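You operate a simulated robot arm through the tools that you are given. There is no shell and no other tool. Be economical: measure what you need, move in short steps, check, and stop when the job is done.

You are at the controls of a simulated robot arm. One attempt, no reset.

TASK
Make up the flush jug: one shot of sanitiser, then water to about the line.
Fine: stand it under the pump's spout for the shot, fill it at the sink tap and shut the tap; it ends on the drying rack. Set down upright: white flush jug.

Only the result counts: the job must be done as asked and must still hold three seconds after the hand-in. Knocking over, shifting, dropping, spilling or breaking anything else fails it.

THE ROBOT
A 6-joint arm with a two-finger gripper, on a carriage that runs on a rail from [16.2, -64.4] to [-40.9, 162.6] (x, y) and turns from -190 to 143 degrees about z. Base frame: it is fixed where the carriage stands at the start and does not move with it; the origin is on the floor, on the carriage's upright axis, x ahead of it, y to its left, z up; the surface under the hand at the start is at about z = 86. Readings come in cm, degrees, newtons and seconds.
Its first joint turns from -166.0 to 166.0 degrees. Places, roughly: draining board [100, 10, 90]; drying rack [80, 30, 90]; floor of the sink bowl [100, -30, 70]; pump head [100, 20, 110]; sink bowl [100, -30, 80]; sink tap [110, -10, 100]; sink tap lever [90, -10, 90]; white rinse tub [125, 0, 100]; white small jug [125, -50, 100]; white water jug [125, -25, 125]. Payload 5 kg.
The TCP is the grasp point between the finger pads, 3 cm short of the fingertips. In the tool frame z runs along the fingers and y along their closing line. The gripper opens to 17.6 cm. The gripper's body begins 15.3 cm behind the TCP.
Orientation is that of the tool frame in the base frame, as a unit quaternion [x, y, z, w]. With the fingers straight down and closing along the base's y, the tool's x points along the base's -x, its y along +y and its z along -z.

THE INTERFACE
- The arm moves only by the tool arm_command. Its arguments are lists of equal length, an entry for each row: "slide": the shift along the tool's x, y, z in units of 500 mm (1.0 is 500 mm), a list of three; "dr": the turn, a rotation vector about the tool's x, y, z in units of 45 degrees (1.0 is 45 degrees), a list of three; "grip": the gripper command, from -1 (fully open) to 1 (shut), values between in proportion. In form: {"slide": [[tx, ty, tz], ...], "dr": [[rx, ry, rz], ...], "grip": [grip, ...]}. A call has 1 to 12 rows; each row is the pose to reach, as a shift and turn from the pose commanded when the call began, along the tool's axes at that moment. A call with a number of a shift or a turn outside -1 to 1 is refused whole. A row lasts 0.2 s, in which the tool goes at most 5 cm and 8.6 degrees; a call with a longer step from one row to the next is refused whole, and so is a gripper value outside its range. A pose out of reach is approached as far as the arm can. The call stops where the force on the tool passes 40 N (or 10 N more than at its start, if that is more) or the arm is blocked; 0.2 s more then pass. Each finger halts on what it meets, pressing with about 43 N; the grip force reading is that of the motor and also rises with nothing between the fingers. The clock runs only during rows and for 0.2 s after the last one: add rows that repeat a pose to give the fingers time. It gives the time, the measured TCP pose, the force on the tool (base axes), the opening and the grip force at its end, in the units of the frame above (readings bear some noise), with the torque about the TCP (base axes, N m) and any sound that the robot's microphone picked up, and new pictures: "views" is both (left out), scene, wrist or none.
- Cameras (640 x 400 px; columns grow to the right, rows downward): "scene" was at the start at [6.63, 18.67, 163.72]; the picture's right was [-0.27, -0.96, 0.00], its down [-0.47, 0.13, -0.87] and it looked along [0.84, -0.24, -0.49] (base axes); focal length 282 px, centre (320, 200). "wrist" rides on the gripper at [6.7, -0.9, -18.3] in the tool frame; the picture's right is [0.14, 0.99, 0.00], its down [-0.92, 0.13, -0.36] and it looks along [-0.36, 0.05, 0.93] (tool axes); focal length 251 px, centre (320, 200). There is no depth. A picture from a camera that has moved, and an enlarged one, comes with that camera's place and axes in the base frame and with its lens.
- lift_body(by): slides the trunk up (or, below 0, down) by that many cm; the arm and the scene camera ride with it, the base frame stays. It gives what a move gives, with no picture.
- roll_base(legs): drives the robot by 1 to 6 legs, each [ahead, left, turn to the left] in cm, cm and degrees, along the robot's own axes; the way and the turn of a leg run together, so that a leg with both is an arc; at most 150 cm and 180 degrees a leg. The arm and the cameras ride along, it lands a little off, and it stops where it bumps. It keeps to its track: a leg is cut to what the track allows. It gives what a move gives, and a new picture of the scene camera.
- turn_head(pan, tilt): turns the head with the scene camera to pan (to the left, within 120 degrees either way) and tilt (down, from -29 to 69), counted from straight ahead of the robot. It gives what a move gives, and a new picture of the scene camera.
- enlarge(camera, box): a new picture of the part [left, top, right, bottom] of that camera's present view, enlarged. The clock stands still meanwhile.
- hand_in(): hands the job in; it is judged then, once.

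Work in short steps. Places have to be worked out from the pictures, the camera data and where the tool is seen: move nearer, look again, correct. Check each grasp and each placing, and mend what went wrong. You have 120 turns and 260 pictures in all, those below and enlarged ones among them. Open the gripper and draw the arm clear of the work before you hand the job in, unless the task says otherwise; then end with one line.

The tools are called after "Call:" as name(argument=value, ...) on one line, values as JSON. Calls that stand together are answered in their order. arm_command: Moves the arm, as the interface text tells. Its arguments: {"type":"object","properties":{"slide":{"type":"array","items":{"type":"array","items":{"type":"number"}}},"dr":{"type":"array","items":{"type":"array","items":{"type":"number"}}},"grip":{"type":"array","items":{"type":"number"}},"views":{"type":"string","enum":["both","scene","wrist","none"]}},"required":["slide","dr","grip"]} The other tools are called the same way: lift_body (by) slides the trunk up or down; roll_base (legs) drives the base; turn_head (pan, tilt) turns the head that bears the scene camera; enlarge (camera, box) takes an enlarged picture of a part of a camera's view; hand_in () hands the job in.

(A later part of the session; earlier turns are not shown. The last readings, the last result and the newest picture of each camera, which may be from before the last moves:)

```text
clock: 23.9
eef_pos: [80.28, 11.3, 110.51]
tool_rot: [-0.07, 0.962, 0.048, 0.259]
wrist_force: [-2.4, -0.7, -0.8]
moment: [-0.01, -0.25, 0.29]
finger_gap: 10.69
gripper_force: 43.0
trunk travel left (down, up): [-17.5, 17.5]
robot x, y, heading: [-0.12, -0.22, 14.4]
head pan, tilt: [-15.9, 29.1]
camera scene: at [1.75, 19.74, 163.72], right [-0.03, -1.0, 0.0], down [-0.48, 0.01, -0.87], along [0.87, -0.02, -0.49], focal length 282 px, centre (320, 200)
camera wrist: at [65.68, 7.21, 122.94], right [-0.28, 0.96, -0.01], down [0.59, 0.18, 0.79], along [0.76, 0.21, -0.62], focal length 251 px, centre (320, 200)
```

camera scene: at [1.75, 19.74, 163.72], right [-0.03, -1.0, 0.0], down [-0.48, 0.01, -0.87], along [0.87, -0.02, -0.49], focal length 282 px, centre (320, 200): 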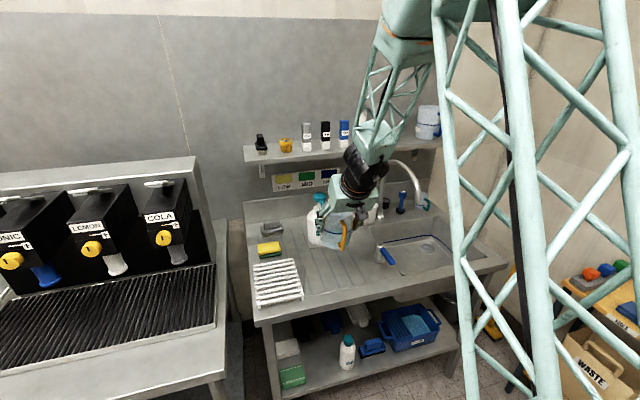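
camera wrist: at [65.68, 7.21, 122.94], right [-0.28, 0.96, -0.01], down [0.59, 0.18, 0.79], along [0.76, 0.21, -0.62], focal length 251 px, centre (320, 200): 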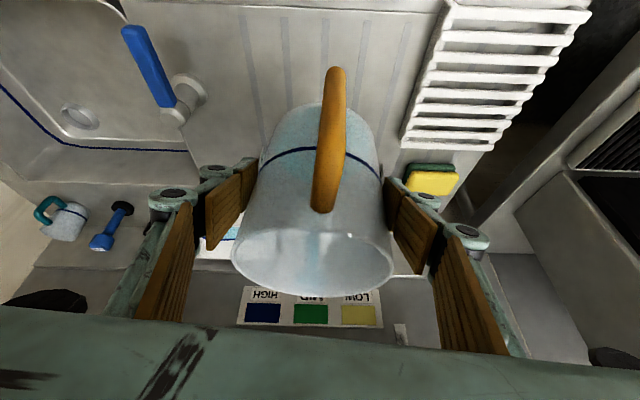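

The jug is held, with a slight yaw drift near the arm's inner limit. I'll roll the carriage about 32 cm right along the rail to stand in front of the sink, keeping the jug high above the lever.

Call:
roll_base(legs=[[0, -32, 0]])

Call:
arm_command(slide=[[0, 0, 0]], dr=[[0, 0, 0]], grip=[1], views="wrist")

```text
clock: 26.7
eef_pos: [87.63, -19.89, 109.94]
tool_rot: [-0.121, 0.959, 0.035, 0.252]
wrist_force: [-3.6, -0.1, -2.1]
moment: [-0.04, 0.02, 0.0]
finger_gap: 10.7
gripper_force: 42.9
trunk travel left (down, up): [-17.5, 17.5]
robot x, y, heading: [7.84, -31.21, 14.2]
head pan, tilt: [-15.9, 29.1]
stopped in leg 1: the force on the tool passed its limit at 41 N (the readings are from after the stop); the commanded pose is now the measured one
camera scene: at [9.68, -11.47, 163.72], right [-0.03, -1.0, 0.0], down [-0.49, 0.01, -0.87], along [0.87, -0.02, -0.49], focal length 282 px, centre (320, 200)
```

scene: 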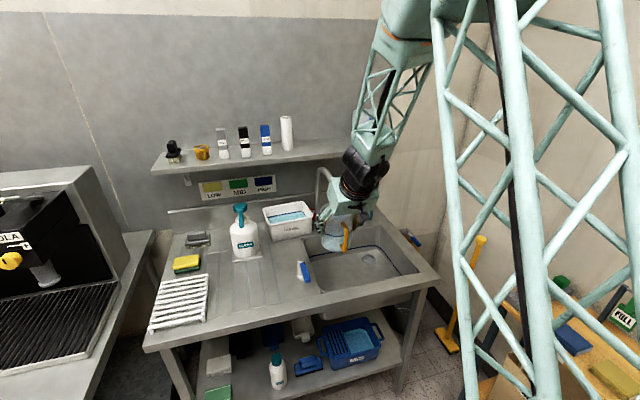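

```text
clock: 27.1
eef_pos: [87.79, -19.91, 109.94]
tool_rot: [-0.121, 0.959, 0.034, 0.253]
wrist_force: [-5.5, 1.3, -3.5]
moment: [-0.01, 0.03, 0.04]
finger_gap: 10.69
gripper_force: 43.2
trunk travel left (down, up): [-17.5, 17.5]
robot x, y, heading: [7.68, -31.33, 14.0]
head pan, tilt: [-15.9, 29.1]
camera wrist: at [73.46, -24.6, 122.68], right [-0.36, 0.93, -0.06], down [0.57, 0.28, 0.77], along [0.73, 0.24, -0.63], focal length 251 px, centre (320, 200)
```

wrist: 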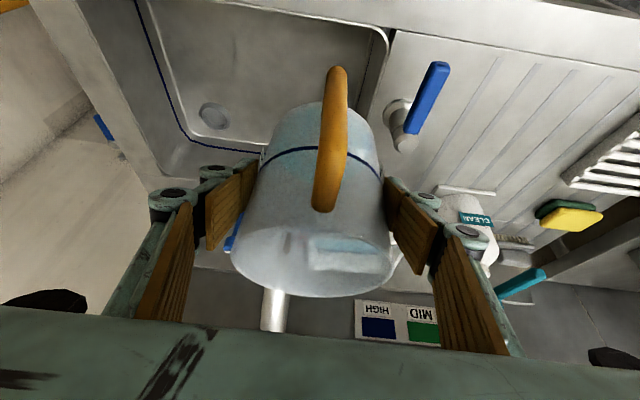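

The roll stopped at 41 N at v≈-40.7, so the jug rim may have touched the tap spout. I'll check closely.

Call:
enlarge(camera="scene", box=[280, 150, 400, 270])

Call:
enlarge(camera="wrist", box=[200, 180, 440, 340])

```text
3.33 times, centred on (340, 210) of scene
camera zoom: at [9.68, -11.46, 163.72], right [-0.03, -1.0, 0.0], down [-0.49, 0.01, -0.87], along [0.87, -0.02, -0.49], focal length 939 px, centre (253, 167)
```

zoom: 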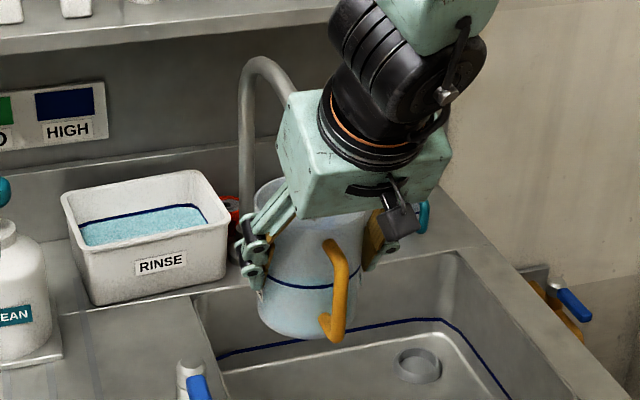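

```text
2.50 times, centred on (320, 260) of wrist
camera zoom: at [73.46, -24.6, 122.68], right [-0.36, 0.93, -0.06], down [0.57, 0.28, 0.77], along [0.73, 0.24, -0.63], focal length 629 px, centre (320, 50)
```

zoom: 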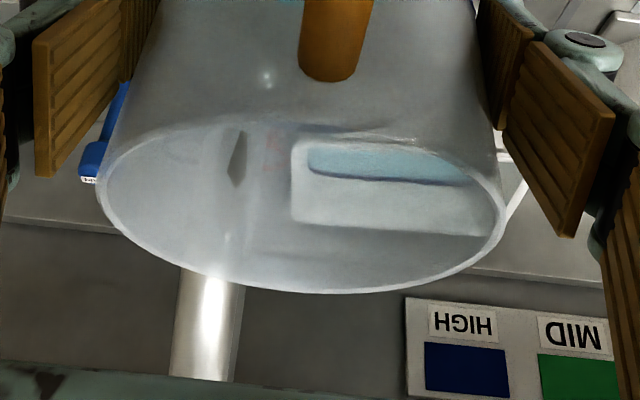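

The jug is still level and secure, but its rim is close to the tap's downpipe. I'll back away toward the robot and lower it below spout height.

Call:
arm_command(slide=[[0.031, 0, -0.006], [0.072, 0, 0.005], [0.112, 0, 0.074], [0.157, 0, 0.152], [0.157, 0, 0.152]], dr=[[0, 0, 0], [0, 0, 0], [0, 0, 0], [0, 0, 0], [0, 0, 0]], grip=[1, 1, 1, 1, 1])

Call:
enlarge(camera="scene", box=[280, 150, 420, 290])

```text
clock: 28.3
eef_pos: [84.77, -20.64, 99.61]
tool_rot: [-0.121, 0.96, 0.033, 0.252]
wrist_force: [1.3, 0.6, -3.2]
moment: [-0.01, 0.14, -0.05]
finger_gap: 10.7
gripper_force: 43.1
trunk travel left (down, up): [-17.5, 17.5]
robot x, y, heading: [7.84, -31.53, 14.1]
head pan, tilt: [-15.9, 29.1]
camera scene: at [9.87, -11.43, 163.72], right [-0.03, -1.0, 0.0], down [-0.49, 0.01, -0.87], along [0.87, -0.02, -0.49], focal length 282 px, centre (320, 200)
camera wrist: at [70.63, -25.31, 112.3], right [-0.36, 0.93, -0.06], down [0.57, 0.28, 0.77], along [0.73, 0.24, -0.63], focal length 251 px, centre (320, 200)
```

scene: 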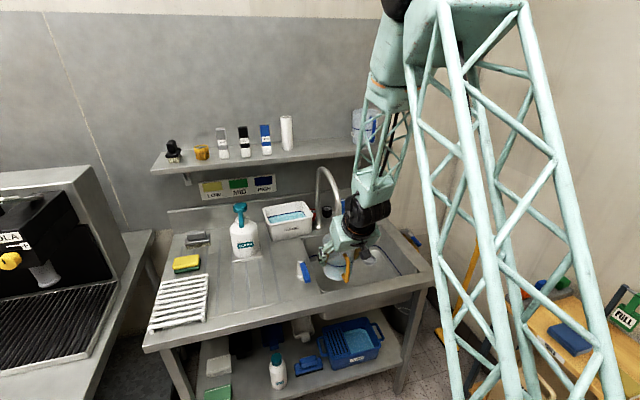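
wrist: 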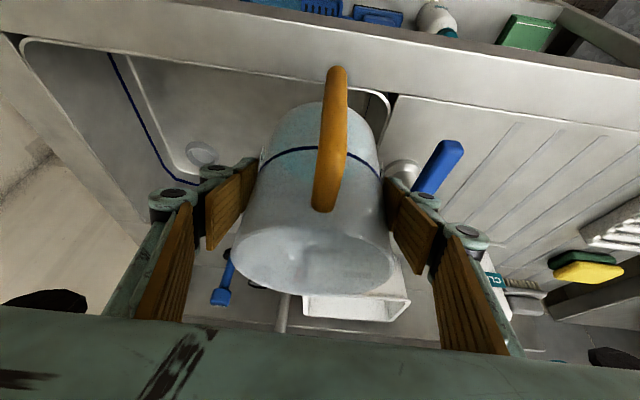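

```text
2.86 times, centred on (350, 220) of scene
camera zoom: at [9.87, -11.43, 163.72], right [-0.03, -1.0, 0.0], down [-0.49, 0.01, -0.87], along [0.87, -0.02, -0.49], focal length 805 px, centre (234, 143)
```

zoom: 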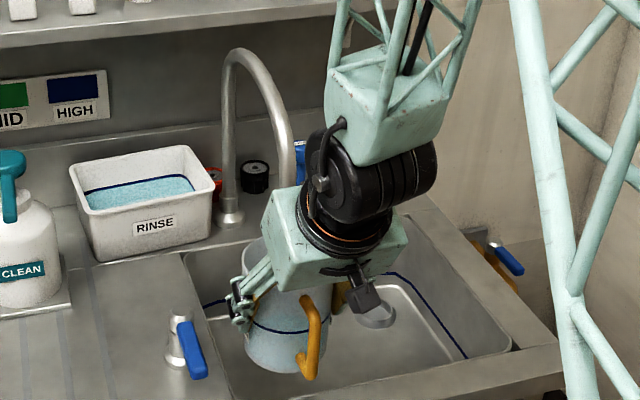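

From three rays, the outlet is near (98.5, -22.6, 106), i.e. u≈90, v≈-46. I'll lower the jug so its rim clears the spout and move in under it.

Call:
arm_command(slide=[[-0.01, -0.032, 0.036], [-0.02, -0.064, 0.072], [-0.03, -0.096, 0.108], [-0.077, -0.096, 0.135], [-0.124, -0.096, 0.162], [-0.171, -0.096, 0.189], [-0.171, -0.096, 0.189]], dr=[[0, 0, 0], [0, 0, 0], [0, 0, 0], [0, 0, 0], [0, 0, 0], [0, 0, 0], [0, 0, 0]], grip=[1, 1, 1, 1, 1, 1, 1])

Call:
enlarge(camera="scene", box=[280, 150, 420, 290])

```text
clock: 29.9
eef_pos: [97.74, -22.26, 95.5]
tool_rot: [-0.12, 0.959, 0.033, 0.253]
wrist_force: [1.1, 0.0, -2.0]
moment: [-0.04, -0.01, -0.05]
finger_gap: 10.71
gripper_force: 42.7
trunk travel left (down, up): [-17.5, 17.5]
robot x, y, heading: [7.96, -30.95, 14.5]
head pan, tilt: [-15.9, 29.1]
camera scene: at [9.76, -11.46, 163.72], right [-0.03, -1.0, 0.0], down [-0.49, 0.01, -0.87], along [0.87, -0.02, -0.49], focal length 282 px, centre (320, 200)
camera wrist: at [83.48, -26.89, 108.12], right [-0.36, 0.93, -0.06], down [0.57, 0.28, 0.77], along [0.73, 0.24, -0.63], focal length 251 px, centre (320, 200)
```

scene: 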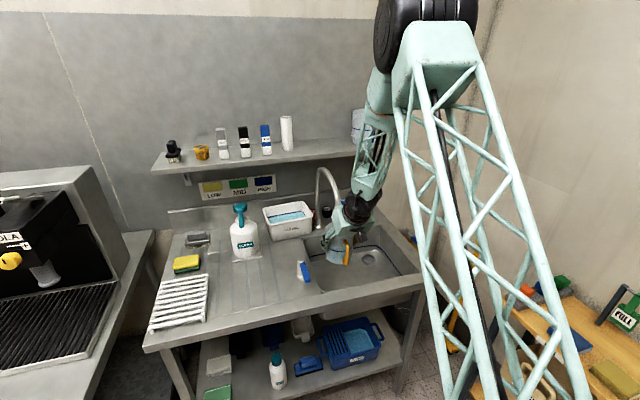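
wrist: 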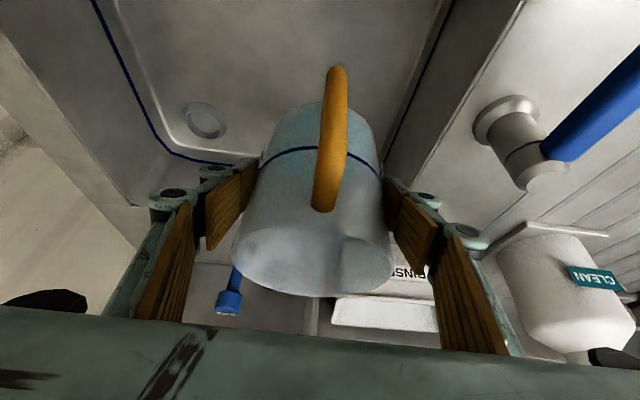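

```text
2.86 times, centred on (350, 220) of scene
camera zoom: at [9.76, -11.46, 163.72], right [-0.03, -1.0, 0.0], down [-0.49, 0.01, -0.87], along [0.87, -0.02, -0.49], focal length 805 px, centre (234, 143)
```

zoom: 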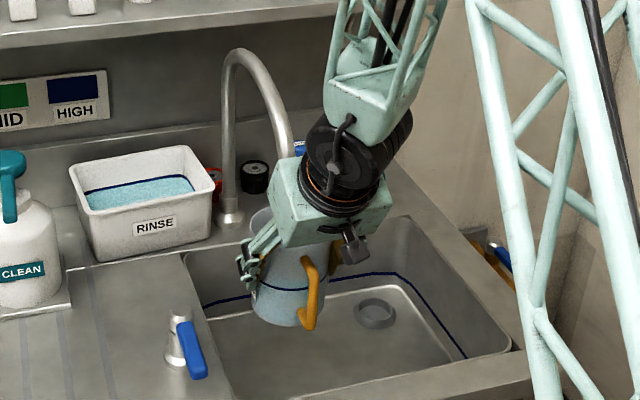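

No contact and the jug is beside the spout line. Descending into the bowl, stopping a couple of cm above the expected floor.

Call:
arm_command(slide=[[0.038, 0, 0.0657], [0.076, 0, 0.1315], [0.114, 0, 0.197], [0.15, 0, 0.2595], [0.15, 0, 0.2595]], dr=[[0, 0, 0], [0, 0, 0], [0, 0, 0], [0, 0, 0], [0, 0, 0]], grip=[1, 1, 1, 1, 1])

Call:
enlarge(camera="scene", box=[280, 150, 420, 290])

```text
clock: 31.1
eef_pos: [97.45, -22.32, 80.41]
tool_rot: [-0.12, 0.959, 0.033, 0.253]
wrist_force: [0.9, 0.2, -3.1]
moment: [0.02, 0.0, 0.04]
finger_gap: 10.73
gripper_force: 42.9
trunk travel left (down, up): [-17.5, 17.5]
robot x, y, heading: [7.85, -31.05, 14.2]
head pan, tilt: [-15.9, 29.1]
camera scene: at [9.8, -11.46, 163.72], right [-0.03, -1.0, 0.0], down [-0.49, 0.01, -0.87], along [0.87, -0.02, -0.49], focal length 282 px, centre (320, 200)
camera wrist: at [83.31, -26.92, 93.15], right [-0.36, 0.93, -0.06], down [0.57, 0.28, 0.77], along [0.73, 0.24, -0.63], focal length 251 px, centre (320, 200)
```

scene: 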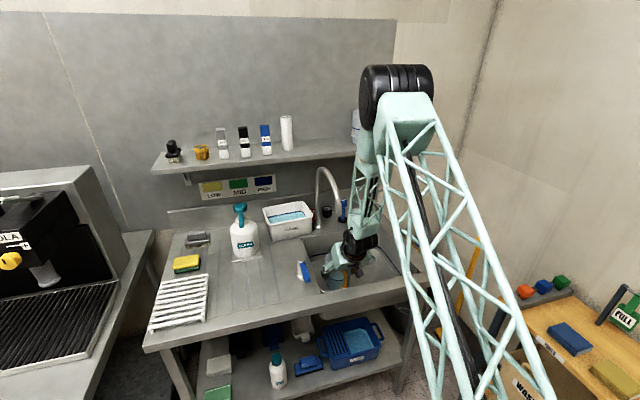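
wrist: 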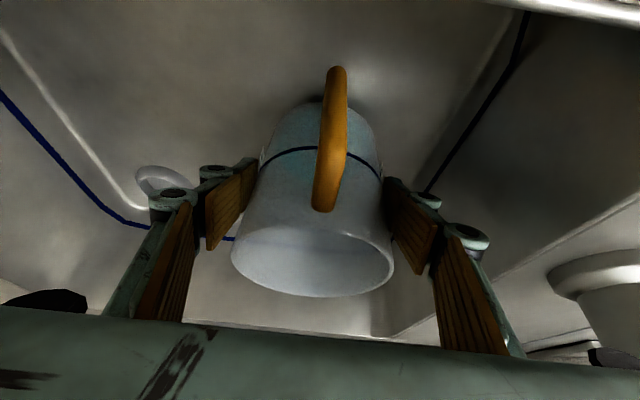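

```text
2.86 times, centred on (350, 220) of scene
camera zoom: at [9.8, -11.46, 163.72], right [-0.03, -1.0, 0.0], down [-0.49, 0.01, -0.87], along [0.87, -0.02, -0.49], focal length 805 px, centre (234, 143)
```

zoom: 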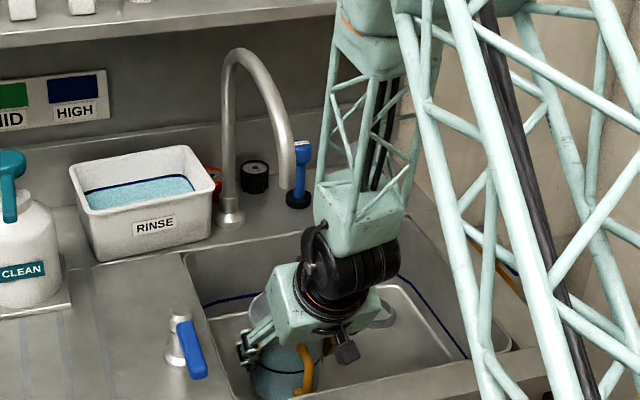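

The spout end is now fully visible, at about (94.3, -20.3, 109) or u≈86.5, v≈-42.7. I'll shift the jug 2.2 cm back and 1.2 cm left, then lower slowly.

Call:
arm_command(slide=[[0.019, 0.012, -0.011], [0.038, 0.024, -0.022], [0.043, 0.024, -0.0133], [0.048, 0.024, -0.0047], [0.053, 0.024, 0.004], [0.056, 0.024, 0.0092], [0.059, 0.024, 0.0144], [0.062, 0.024, 0.0196], [0.062, 0.024, 0.0196]], dr=[[0, 0, 0], [0, 0, 0], [0, 0, 0], [0, 0, 0], [0, 0, 0], [0, 0, 0], [0, 0, 0], [0, 0, 0], [0, 0, 0]], grip=[1, 1, 1, 1, 1, 1, 1, 1, 1])

```text
clock: 33.1
eef_pos: [95.41, -20.88, 78.71]
tool_rot: [-0.114, 0.96, 0.039, 0.253]
wrist_force: [4.9, 1.9, 25.1]
moment: [-0.66, -1.06, 0.08]
finger_gap: 10.7
gripper_force: 43.5
out of reach, approached as far as the arm can: row 4, 5, 6, 7, 8, 9
trunk travel left (down, up): [-17.5, 17.5]
robot x, y, heading: [8.04, -31.17, 14.3]
head pan, tilt: [-15.9, 29.1]
camera scene: at [9.58, -11.49, 163.75], right [-0.03, -1.0, 0.0], down [-0.48, 0.01, -0.87], along [0.87, -0.02, -0.48], focal length 282 px, centre (320, 200)
camera wrist: at [81.28, -25.47, 91.42], right [-0.35, 0.93, -0.05], down [0.58, 0.26, 0.77], along [0.74, 0.24, -0.63], focal length 251 px, centre (320, 200)
```

scene: 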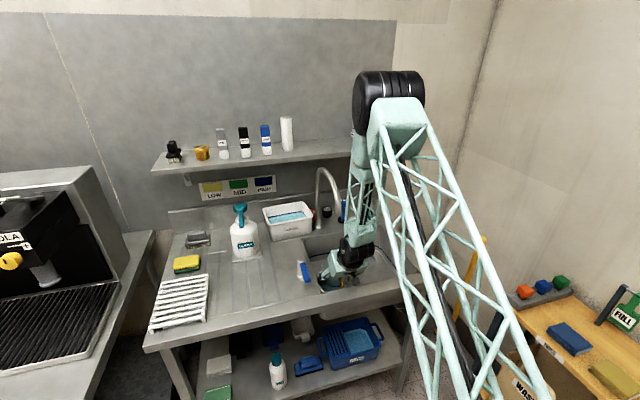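
wrist: 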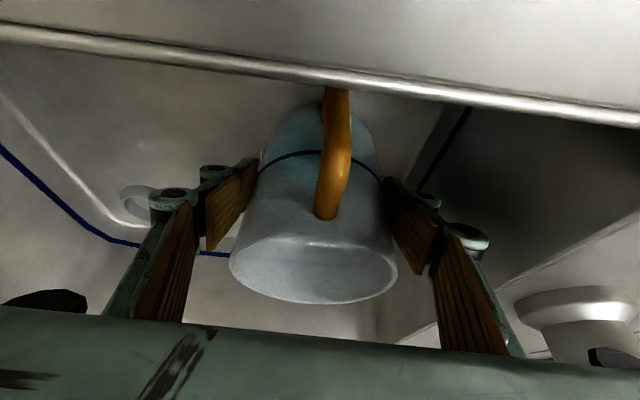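

An upward reaction of 25 N at TCP z=78.7 suggests the jug is on the bowl floor, and the arm is also near its low limit. I'll ease up slightly and read the force.

Call:
arm_command(slide=[[-0.005, 0, -0.0087], [-0.008, 0, -0.0139], [-0.008, 0, -0.0139]], dr=[[0, 0, 0], [0, 0, 0], [0, 0, 0]], grip=[1, 1, 1], views="wrist")

Call:
enlarge(camera="scene", box=[280, 150, 420, 310])

```text
clock: 33.9
eef_pos: [95.59, -20.4, 79.37]
tool_rot: [-0.116, 0.96, 0.037, 0.252]
wrist_force: [0.5, -0.4, -1.9]
moment: [-0.01, 0.02, 0.0]
finger_gap: 10.69
gripper_force: 42.6
out of reach, approached as far as the arm can: row 1, 2, 3
trunk travel left (down, up): [-17.5, 17.5]
robot x, y, heading: [7.98, -31.1, 14.3]
head pan, tilt: [-15.9, 29.1]
camera wrist: at [81.43, -25.07, 92.09], right [-0.36, 0.93, -0.06], down [0.58, 0.27, 0.77], along [0.73, 0.24, -0.64], focal length 251 px, centre (320, 200)
```

wrist: 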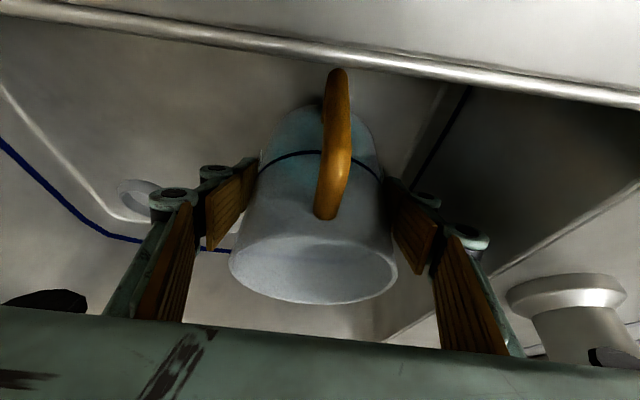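

```text
2.50 times, centred on (350, 230) of scene
camera zoom: at [9.69, -11.47, 163.72], right [-0.03, -1.0, 0.0], down [-0.49, 0.01, -0.87], along [0.87, -0.02, -0.49], focal length 704 px, centre (245, 125)
```

zoom: 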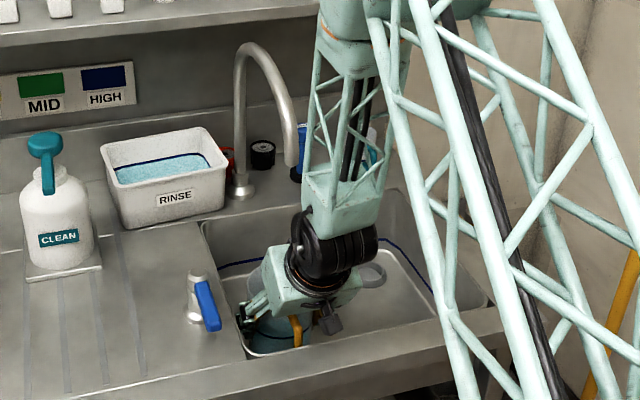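

The jug is free at 79.4 and contacts at about 78.7, and the arm itself is at its limit. I'll use the trunk to lower the last 0.6 cm.

Call:
lift_body(by=-0.6)

```text
clock: 34.4
eef_pos: [95.65, -20.44, 78.73]
tool_rot: [-0.117, 0.96, 0.037, 0.25]
wrist_force: [0.3, 0.1, -1.8]
moment: [0.0, -0.02, 0.01]
finger_gap: 10.67
gripper_force: 43.0
trunk travel left (down, up): [-16.9, 18.1]
robot x, y, heading: [7.54, -31.33, 14.6]
head pan, tilt: [-15.9, 29.1]
```

Still hanging free, so I'll lower a little more.

Call:
lift_body(by=-0.4)

```text
clock: 34.9
eef_pos: [95.71, -20.42, 78.55]
tool_rot: [-0.117, 0.96, 0.037, 0.253]
wrist_force: [-6.1, -1.2, 28.5]
moment: [-0.46, -0.62, 0.0]
finger_gap: 10.69
gripper_force: 42.7
trunk travel left (down, up): [-16.5, 18.5]
robot x, y, heading: [8.02, -31.22, 14.2]
head pan, tilt: [-15.9, 29.1]
```

Firm contact, so the jug is standing on the floor. I'll relieve a little pressure, open to about 12.8 cm, and check that it settles upright.

Call:
lift_body(by=0.2)

Call:
arm_command(slide=[[0, 0, 0], [0, 0, 0], [0, 0, 0]], dr=[[0, 0, 0], [0, 0, 0], [0, 0, 0]], grip=[-0.45, -0.45, -0.45])

```text
clock: 35.5
eef_pos: [95.6, -20.34, 78.83]
tool_rot: [-0.117, 0.96, 0.037, 0.252]
wrist_force: [4.8, 0.2, 17.5]
moment: [-0.35, -1.35, 0.05]
finger_gap: 10.69
gripper_force: 42.9
trunk travel left (down, up): [-16.7, 18.3]
robot x, y, heading: [7.97, -30.76, 14.2]
head pan, tilt: [-15.9, 29.1]
```

```text
clock: 36.3
eef_pos: [95.61, -20.31, 78.62]
tool_rot: [-0.116, 0.96, 0.036, 0.251]
wrist_force: [-0.1, -0.5, 0.1]
moment: [0.0, 0.0, 0.03]
finger_gap: 12.8
gripper_force: 0.1
trunk travel left (down, up): [-16.7, 18.3]
robot x, y, heading: [7.83, -31.55, 14.5]
head pan, tilt: [-15.9, 29.1]
camera scene: at [9.68, -11.48, 162.92], right [-0.03, -1.0, 0.0], down [-0.49, 0.01, -0.87], along [0.87, -0.02, -0.49], focal length 282 px, centre (320, 200)
camera wrist: at [81.44, -25.07, 91.3], right [-0.36, 0.93, -0.06], down [0.58, 0.27, 0.77], along [0.73, 0.24, -0.64], focal length 251 px, centre (320, 200)
```

scene: 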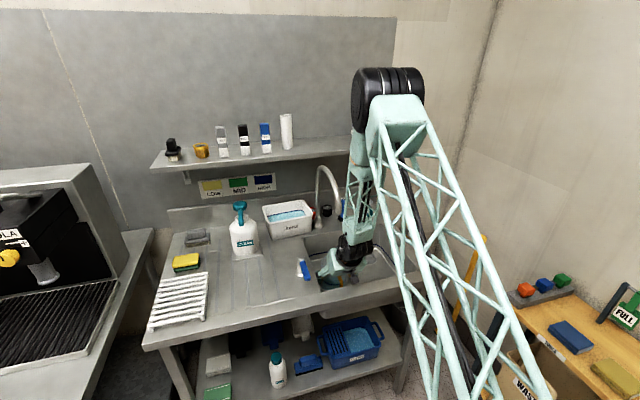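
wrist: 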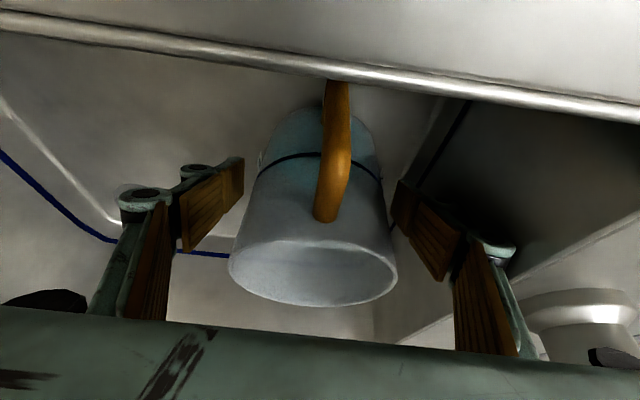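

Jug released and standing. I'll withdraw along the tool axis, clear of the spout, and look at the jug under the tap.

Call:
arm_command(slide=[[0, 0, -0.07], [0, 0, -0.16], [0, 0, -0.25], [0, 0, -0.34], [0, 0, -0.42], [0, 0, -0.42]], dr=[[0, 0, 0], [0, 0, 0], [0, 0, 0], [0, 0, 0], [0, 0, 0], [0, 0, 0]], grip=[-0.45, -0.45, -0.45, -0.45, -0.45, -0.45])

Call:
enlarge(camera="scene", box=[280, 150, 420, 310])

```text
clock: 37.7
eef_pos: [85.49, -23.2, 96.89]
tool_rot: [-0.117, 0.96, 0.037, 0.251]
wrist_force: [-0.4, -0.2, 1.7]
moment: [0.0, -0.09, -0.02]
finger_gap: 12.75
gripper_force: 0.3
trunk travel left (down, up): [-16.7, 18.3]
robot x, y, heading: [8.16, -31.09, 14.1]
head pan, tilt: [-15.9, 29.1]
camera scene: at [9.52, -11.5, 162.93], right [-0.03, -1.0, 0.0], down [-0.48, 0.01, -0.87], along [0.87, -0.02, -0.48], focal length 282 px, centre (320, 200)
camera wrist: at [71.33, -27.85, 109.57], right [-0.36, 0.93, -0.06], down [0.58, 0.27, 0.77], along [0.73, 0.24, -0.63], focal length 251 px, centre (320, 200)
```

scene: 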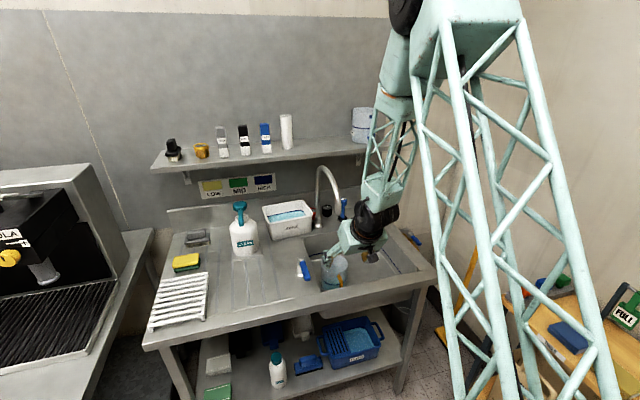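
wrist: 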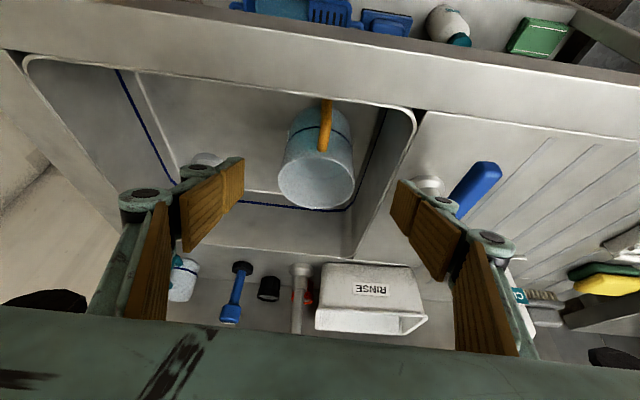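

```text
2.50 times, centred on (350, 230) of scene
camera zoom: at [9.52, -11.5, 162.93], right [-0.03, -1.0, 0.0], down [-0.48, 0.01, -0.87], along [0.87, -0.02, -0.48], focal length 704 px, centre (245, 125)
```

zoom: 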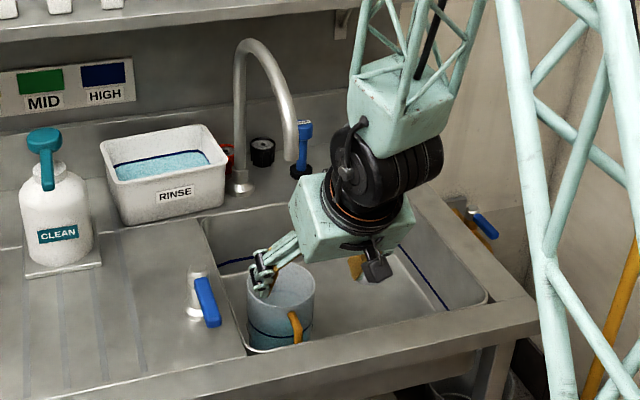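

The jug stands upright under the spout, near (96.2, -19.9). Next I'll inspect the lever closely to see how it moves, raising the hand and moving it left over the lever.

Call:
arm_command(slide=[[-0.03, 0.03, -0.06], [-0.06, 0.07, -0.12], [-0.09, 0.12, -0.17], [-0.12, 0.18, -0.21], [-0.14, 0.24, -0.25], [-0.14, 0.24, -0.25], [-0.14, 0.24, -0.25]], dr=[[0, 0, 0], [0, 0, 0], [0, 0, 0], [0, 0, 0], [0, 0, 0], [0, 0, 0], [0, 0, 0]], grip=[-0.45, 1, 1, 1, 1, 1, 1])

Call:
enlarge(camera="wrist", box=[220, 40, 420, 240])

Call:
enlarge(camera="scene", box=[280, 150, 380, 310])

```text
clock: 39.3
eef_pos: [82.88, -11.43, 111.38]
tool_rot: [-0.051, 0.965, 0.063, 0.25]
wrist_force: [-0.1, -0.7, -0.4]
moment: [0.12, -0.09, 0.03]
finger_gap: 0.0
gripper_force: 43.3
out of reach, approached as far as the arm can: row 5, 6, 7
trunk travel left (down, up): [-16.7, 18.3]
robot x, y, heading: [7.64, -31.5, 14.2]
head pan, tilt: [-15.9, 29.1]
camera scene: at [9.7, -11.47, 162.92], right [-0.03, -1.0, 0.0], down [-0.49, 0.01, -0.87], along [0.87, -0.02, -0.49], focal length 282 px, centre (320, 200)
camera wrist: at [68.42, -15.5, 123.91], right [-0.25, 0.97, 0.03], down [0.61, 0.14, 0.78], along [0.75, 0.21, -0.63], focal length 251 px, centre (320, 200)
```

scene: 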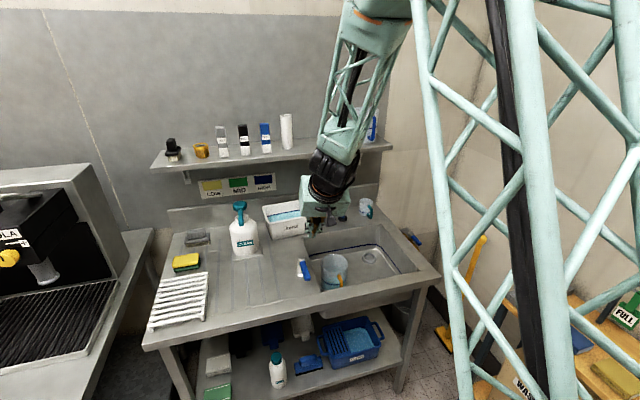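
wrist: 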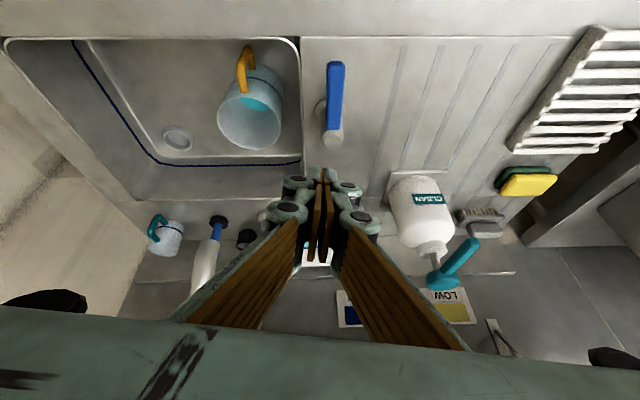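

```text
2.00 times, centred on (320, 140) of wrist
camera zoom: at [68.42, -15.5, 123.91], right [-0.25, 0.97, 0.03], down [0.61, 0.14, 0.78], along [0.75, 0.21, -0.63], focal length 503 px, centre (320, 320)
```

zoom: 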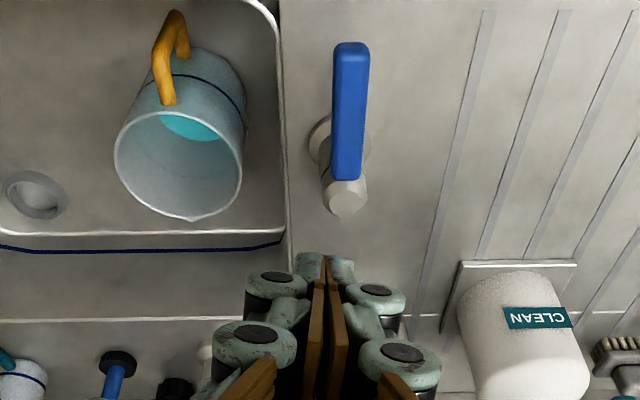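

```text
2.50 times, centred on (330, 230) of scene
camera zoom: at [9.7, -11.47, 162.92], right [-0.03, -1.0, 0.0], down [-0.49, 0.01, -0.87], along [0.87, -0.02, -0.49], focal length 704 px, centre (295, 125)
```

zoom: 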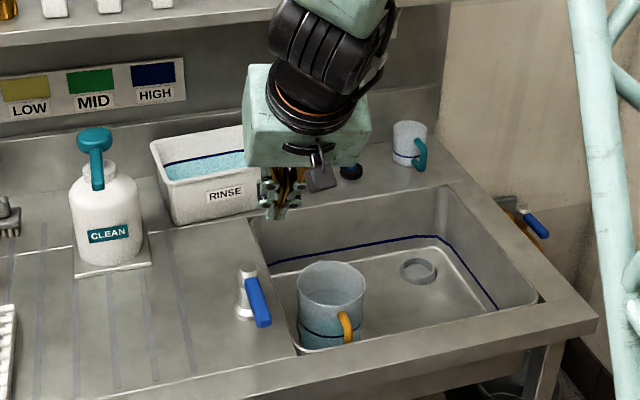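

The sanitiser pool is visible in the jug. The lever looks like a quarter-turn on a vertical post, pointing to the front when closed. I'll set the tool vertical and bring the closed fingers down on the lever's left side.

Call:
arm_command(slide=[[0.0, 0.04, 0.0], [0.0, 0.08, 0.0], [0.01, 0.12, 0.02], [0.03, 0.138, 0.06], [0.06, 0.138, 0.13], [0.094, 0.138, 0.199], [0.094, 0.138, 0.199]], dr=[[0, 0.15, 0], [0, 0.32, 0], [0, 0.49, 0], [0, 0.656, 0], [0, 0.656, 0], [0, 0.656, 0], [0, 0.656, 0]], grip=[1, 1, 1, 1, 1, 1, 1])

Call:
enlarge(camera="wrist", box=[220, 40, 420, 240])

```text
clock: 40.9
eef_pos: [82.04, -4.84, 99.98]
tool_rot: [-0.123, 0.992, 0.006, -0.003]
wrist_force: [-0.2, 0.8, -1.2]
moment: [-0.05, 0.12, 0.02]
finger_gap: 0.0
gripper_force: 42.5
trunk travel left (down, up): [-16.7, 18.3]
robot x, y, heading: [7.63, -31.12, 14.5]
head pan, tilt: [-15.9, 29.1]
camera scene: at [9.79, -11.44, 162.92], right [-0.03, -1.0, 0.0], down [-0.49, 0.01, -0.87], along [0.87, -0.02, -0.49], focal length 282 px, centre (320, 200)
camera wrist: at [75.75, -7.67, 118.36], right [-0.37, 0.93, 0.01], down [0.87, 0.34, 0.36], along [0.33, 0.15, -0.93], focal length 251 px, centre (320, 200)
```

scene: 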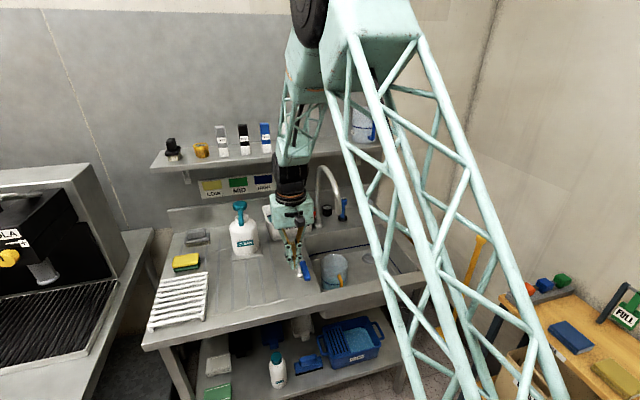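
wrist: 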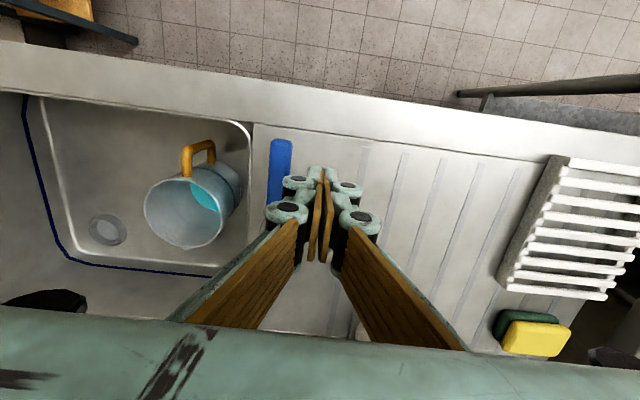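

```text
2.00 times, centred on (320, 140) of wrist
camera zoom: at [75.75, -7.67, 118.36], right [-0.37, 0.93, 0.01], down [0.87, 0.34, 0.36], along [0.33, 0.15, -0.93], focal length 503 px, centre (320, 320)
```

zoom: 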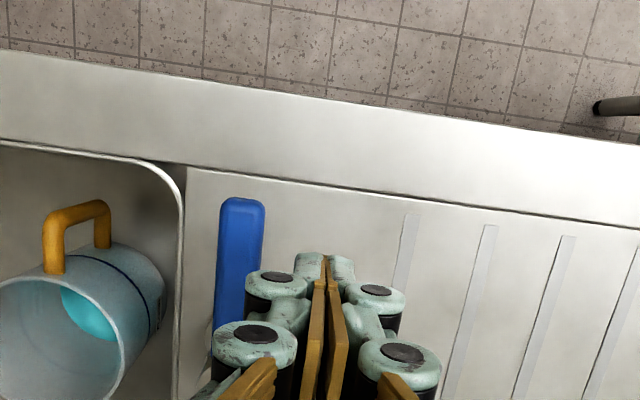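

Fingers are left of the lever. I'll lower to lever height and push gently right (−v), watching force and sound.

Call:
arm_command(slide=[[0, 0, 0.06], [0, 0, 0.124], [0, -0.02, 0.124], [0, -0.04, 0.124], [0, -0.06, 0.124]], dr=[[0, 0, 0], [0, 0, 0], [0, 0, 0], [0, 0, 0], [0, 0, 0]], grip=[1, 1, 1, 1, 1])

Call:
enlarge(camera="scene", box=[260, 150, 400, 310])

```text
clock: 42.1
eef_pos: [82.5, -7.74, 94.07]
tool_rot: [-0.123, 0.992, 0.005, -0.001]
wrist_force: [-0.9, 0.7, 0.4]
moment: [-0.02, -0.02, 0.01]
finger_gap: 0.0
gripper_force: 42.7
trunk travel left (down, up): [-16.7, 18.3]
robot x, y, heading: [7.33, -31.56, 14.3]
head pan, tilt: [-15.9, 29.1]
camera scene: at [9.68, -11.47, 162.92], right [-0.03, -1.0, 0.0], down [-0.49, 0.01, -0.87], along [0.87, -0.02, -0.49], focal length 282 px, centre (320, 200)
camera wrist: at [76.37, -10.52, 112.41], right [-0.37, 0.93, 0.01], down [0.87, 0.34, 0.36], along [0.33, 0.15, -0.93], focal length 251 px, centre (320, 200)
```

scene: 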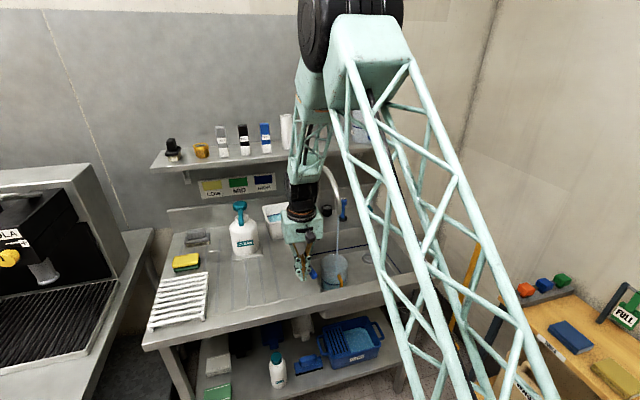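
wrist: 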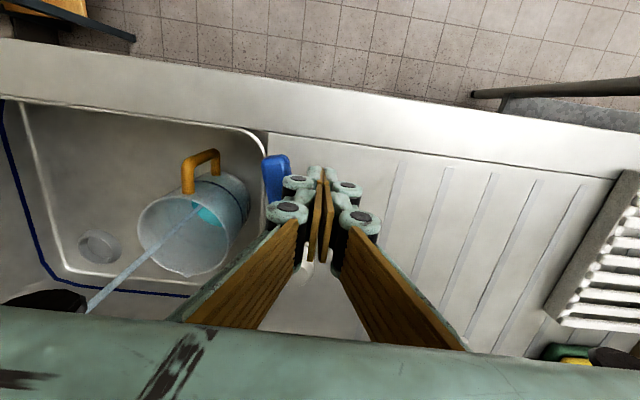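

```text
2.50 times, centred on (330, 230) of scene
camera zoom: at [9.68, -11.47, 162.92], right [-0.03, -1.0, 0.0], down [-0.49, 0.01, -0.87], along [0.87, -0.02, -0.49], focal length 704 px, centre (295, 125)
```

zoom: 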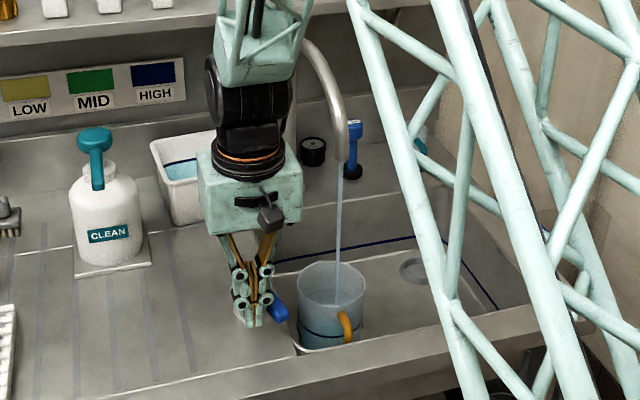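

Water is running into the jug's centre. While it fills, I'll hop the fingers over to the sink side of the lever, ready to close it.

Call:
arm_command(slide=[[0, 0.01, -0.07], [0, 0, -0.15], [0, -0.09, -0.15], [0, -0.175, -0.15]], dr=[[0, 0, 0], [0, 0, 0], [0, 0, 0], [0, 0, 0]], grip=[1, 1, 1, 1])

Call:
enlarge(camera="wrist", box=[140, 60, 340, 260])

Call:
enlarge(camera="scene", box=[300, 190, 370, 300])

```text
clock: 43.1
eef_pos: [84.81, -16.49, 101.38]
tool_rot: [-0.122, 0.992, 0.005, -0.003]
wrist_force: [0.6, -0.2, -0.9]
moment: [0.02, 0.09, 0.02]
finger_gap: 0.01
gripper_force: 43.0
trunk travel left (down, up): [-16.7, 18.3]
robot x, y, heading: [7.76, -31.11, 14.6]
head pan, tilt: [-15.9, 29.1]
camera scene: at [9.75, -11.46, 162.91], right [-0.03, -1.0, 0.0], down [-0.49, 0.01, -0.87], along [0.87, -0.03, -0.49], focal length 282 px, centre (320, 200)
camera wrist: at [78.69, -19.16, 119.73], right [-0.37, 0.93, 0.01], down [0.87, 0.34, 0.36], along [0.33, 0.15, -0.93], focal length 251 px, centre (320, 200)
```

scene: 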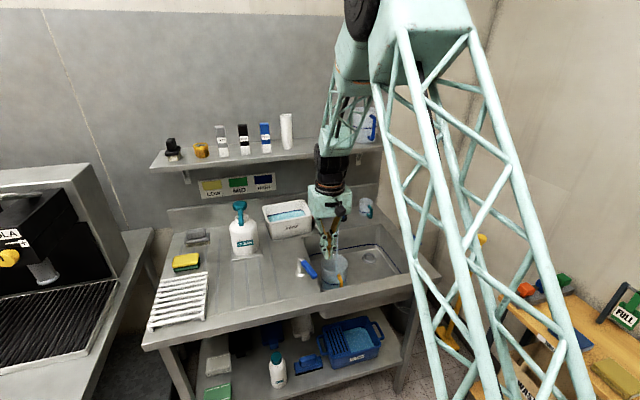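
wrist: 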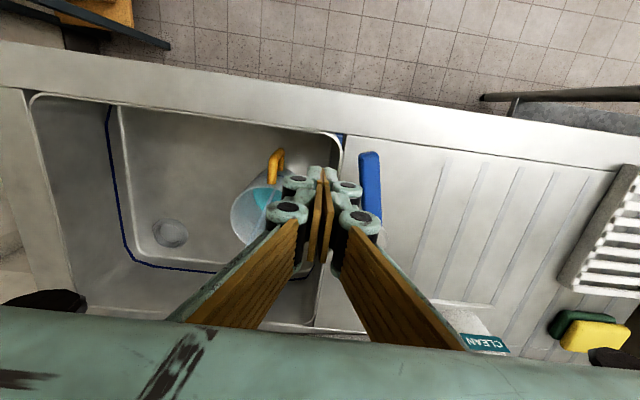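

```text
2.00 times, centred on (240, 160) of wrist
camera zoom: at [78.69, -19.16, 119.73], right [-0.37, 0.93, 0.01], down [0.87, 0.34, 0.36], along [0.33, 0.15, -0.93], focal length 503 px, centre (480, 280)
```

zoom: 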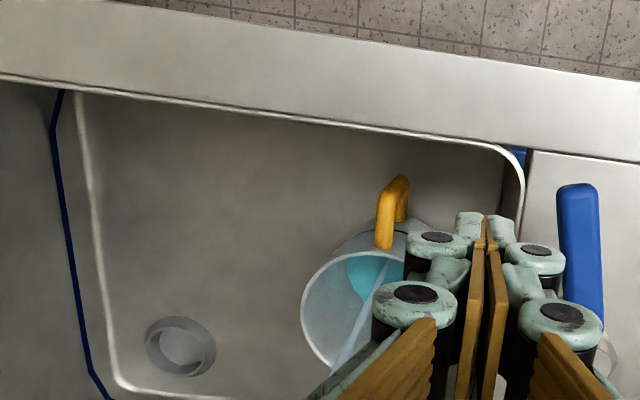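

```text
3.64 times, centred on (335, 245) of scene
camera zoom: at [9.75, -11.46, 162.91], right [-0.03, -1.0, 0.0], down [-0.49, 0.01, -0.87], along [0.87, -0.03, -0.49], focal length 1024 px, centre (266, 36)
```

zoom: 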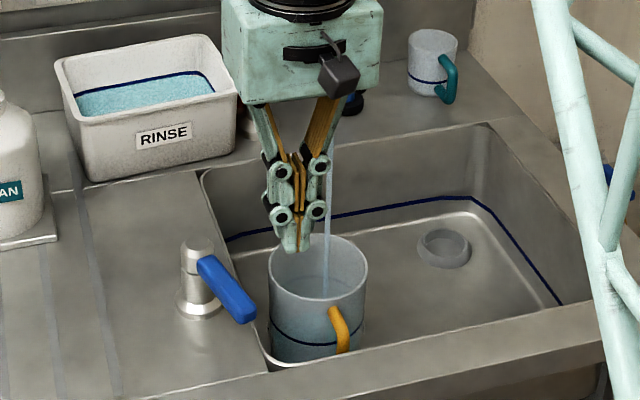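

The fingers are on the sink side of the lever. I'll lower to lever height without touching it, then check the level.

Call:
arm_command(slide=[[0, 0, 0.075], [0, 0, 0.146]], dr=[[0, 0, 0], [0, 0, 0]], grip=[1, 1])

Call:
enlarge(camera="wrist", box=[160, 80, 320, 260])

Call:
enlarge(camera="scene", box=[300, 190, 370, 300])

```text
clock: 43.7
eef_pos: [84.86, -16.37, 94.14]
tool_rot: [-0.123, 0.992, 0.006, -0.002]
wrist_force: [-0.5, -0.4, -0.4]
moment: [0.0, -0.07, -0.01]
finger_gap: 0.01
gripper_force: 43.3
trunk travel left (down, up): [-16.7, 18.3]
robot x, y, heading: [7.83, -30.76, 14.3]
head pan, tilt: [-15.9, 29.1]
camera scene: at [9.7, -11.48, 162.91], right [-0.03, -1.0, 0.0], down [-0.49, 0.01, -0.87], along [0.87, -0.02, -0.49], focal length 282 px, centre (320, 200)
camera wrist: at [78.63, -19.02, 112.47], right [-0.37, 0.93, 0.01], down [0.87, 0.34, 0.36], along [0.33, 0.15, -0.93], focal length 251 px, centre (320, 200)
```

scene: 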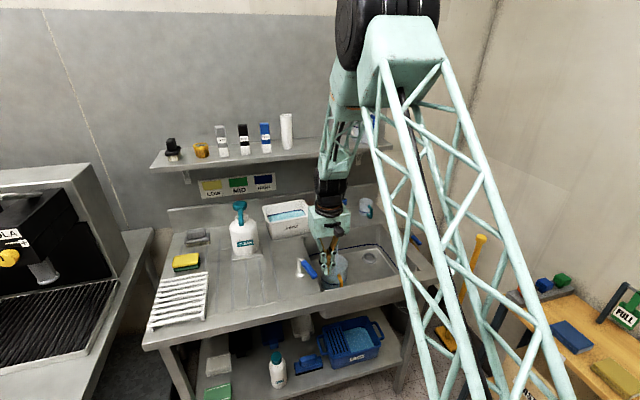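
wrist: 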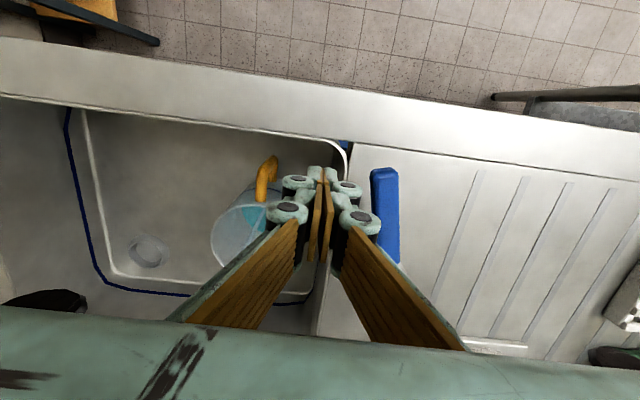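

```text
2.22 times, centred on (240, 170) of wrist
camera zoom: at [78.63, -19.02, 112.47], right [-0.37, 0.93, 0.01], down [0.87, 0.34, 0.36], along [0.33, 0.15, -0.93], focal length 559 px, centre (498, 267)
```

zoom: 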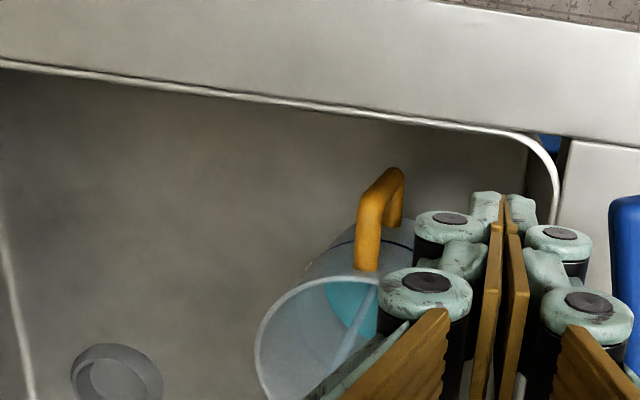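

```text
3.64 times, centred on (335, 245) of scene
camera zoom: at [9.7, -11.48, 162.91], right [-0.03, -1.0, 0.0], down [-0.49, 0.01, -0.87], along [0.87, -0.02, -0.49], focal length 1024 px, centre (266, 36)
```

zoom: 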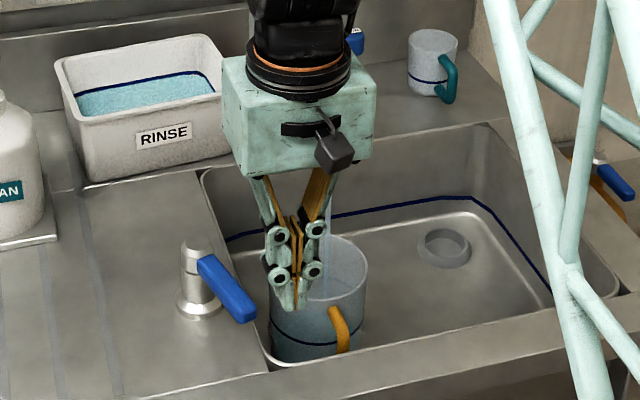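

The pool is still low. Holding for about 1 s to gauge the fill rate.

Call:
arm_command(slide=[[0, 0, 0], [0, 0, 0], [0, 0, 0], [0, 0, 0], [0, 0, 0]], dr=[[0, 0, 0], [0, 0, 0], [0, 0, 0], [0, 0, 0], [0, 0, 0]], grip=[1, 1, 1, 1, 1], views="none")

Call:
enlarge(camera="wrist", box=[160, 80, 320, 260])

Call:
enlarge(camera="scene", box=[310, 230, 360, 300])

```text
clock: 44.9
eef_pos: [84.76, -16.26, 94.13]
tool_rot: [-0.123, 0.992, 0.005, -0.002]
wrist_force: [-0.2, 0.3, -0.3]
moment: [-0.03, -0.02, -0.01]
finger_gap: 0.0
gripper_force: 43.2
trunk travel left (down, up): [-16.7, 18.3]
robot x, y, heading: [7.79, -31.33, 14.3]
head pan, tilt: [-15.9, 29.1]
```

```text
2.22 times, centred on (240, 170) of wrist
camera zoom: at [78.6, -19.0, 112.53], right [-0.37, 0.93, 0.01], down [0.87, 0.34, 0.36], along [0.33, 0.15, -0.93], focal length 559 px, centre (498, 267)
```

zoom: 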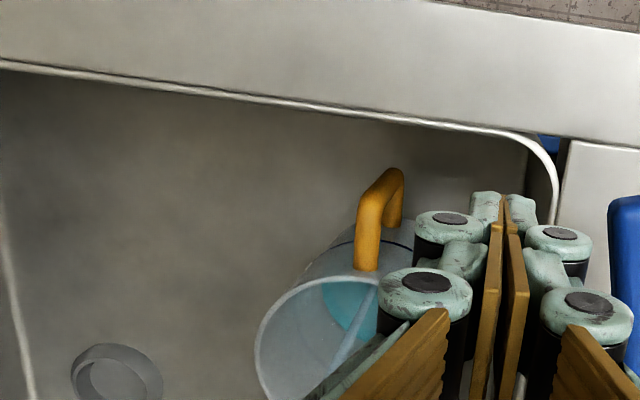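

```text
5.71 times, centred on (335, 265) of scene
camera zoom: at [9.68, -11.48, 162.92], right [-0.03, -1.0, 0.0], down [-0.49, 0.01, -0.87], along [0.87, -0.02, -0.49], focal length 1610 px, centre (234, -171)
```

zoom: 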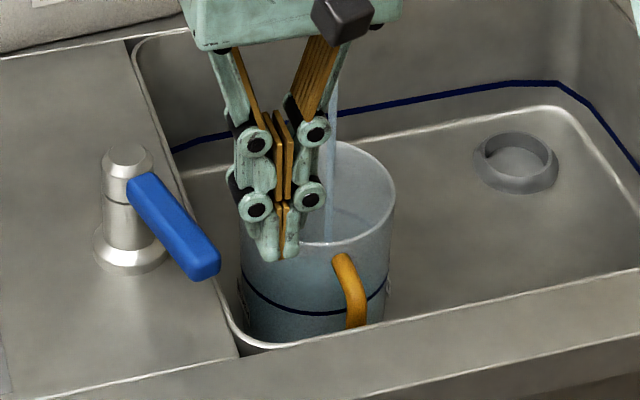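

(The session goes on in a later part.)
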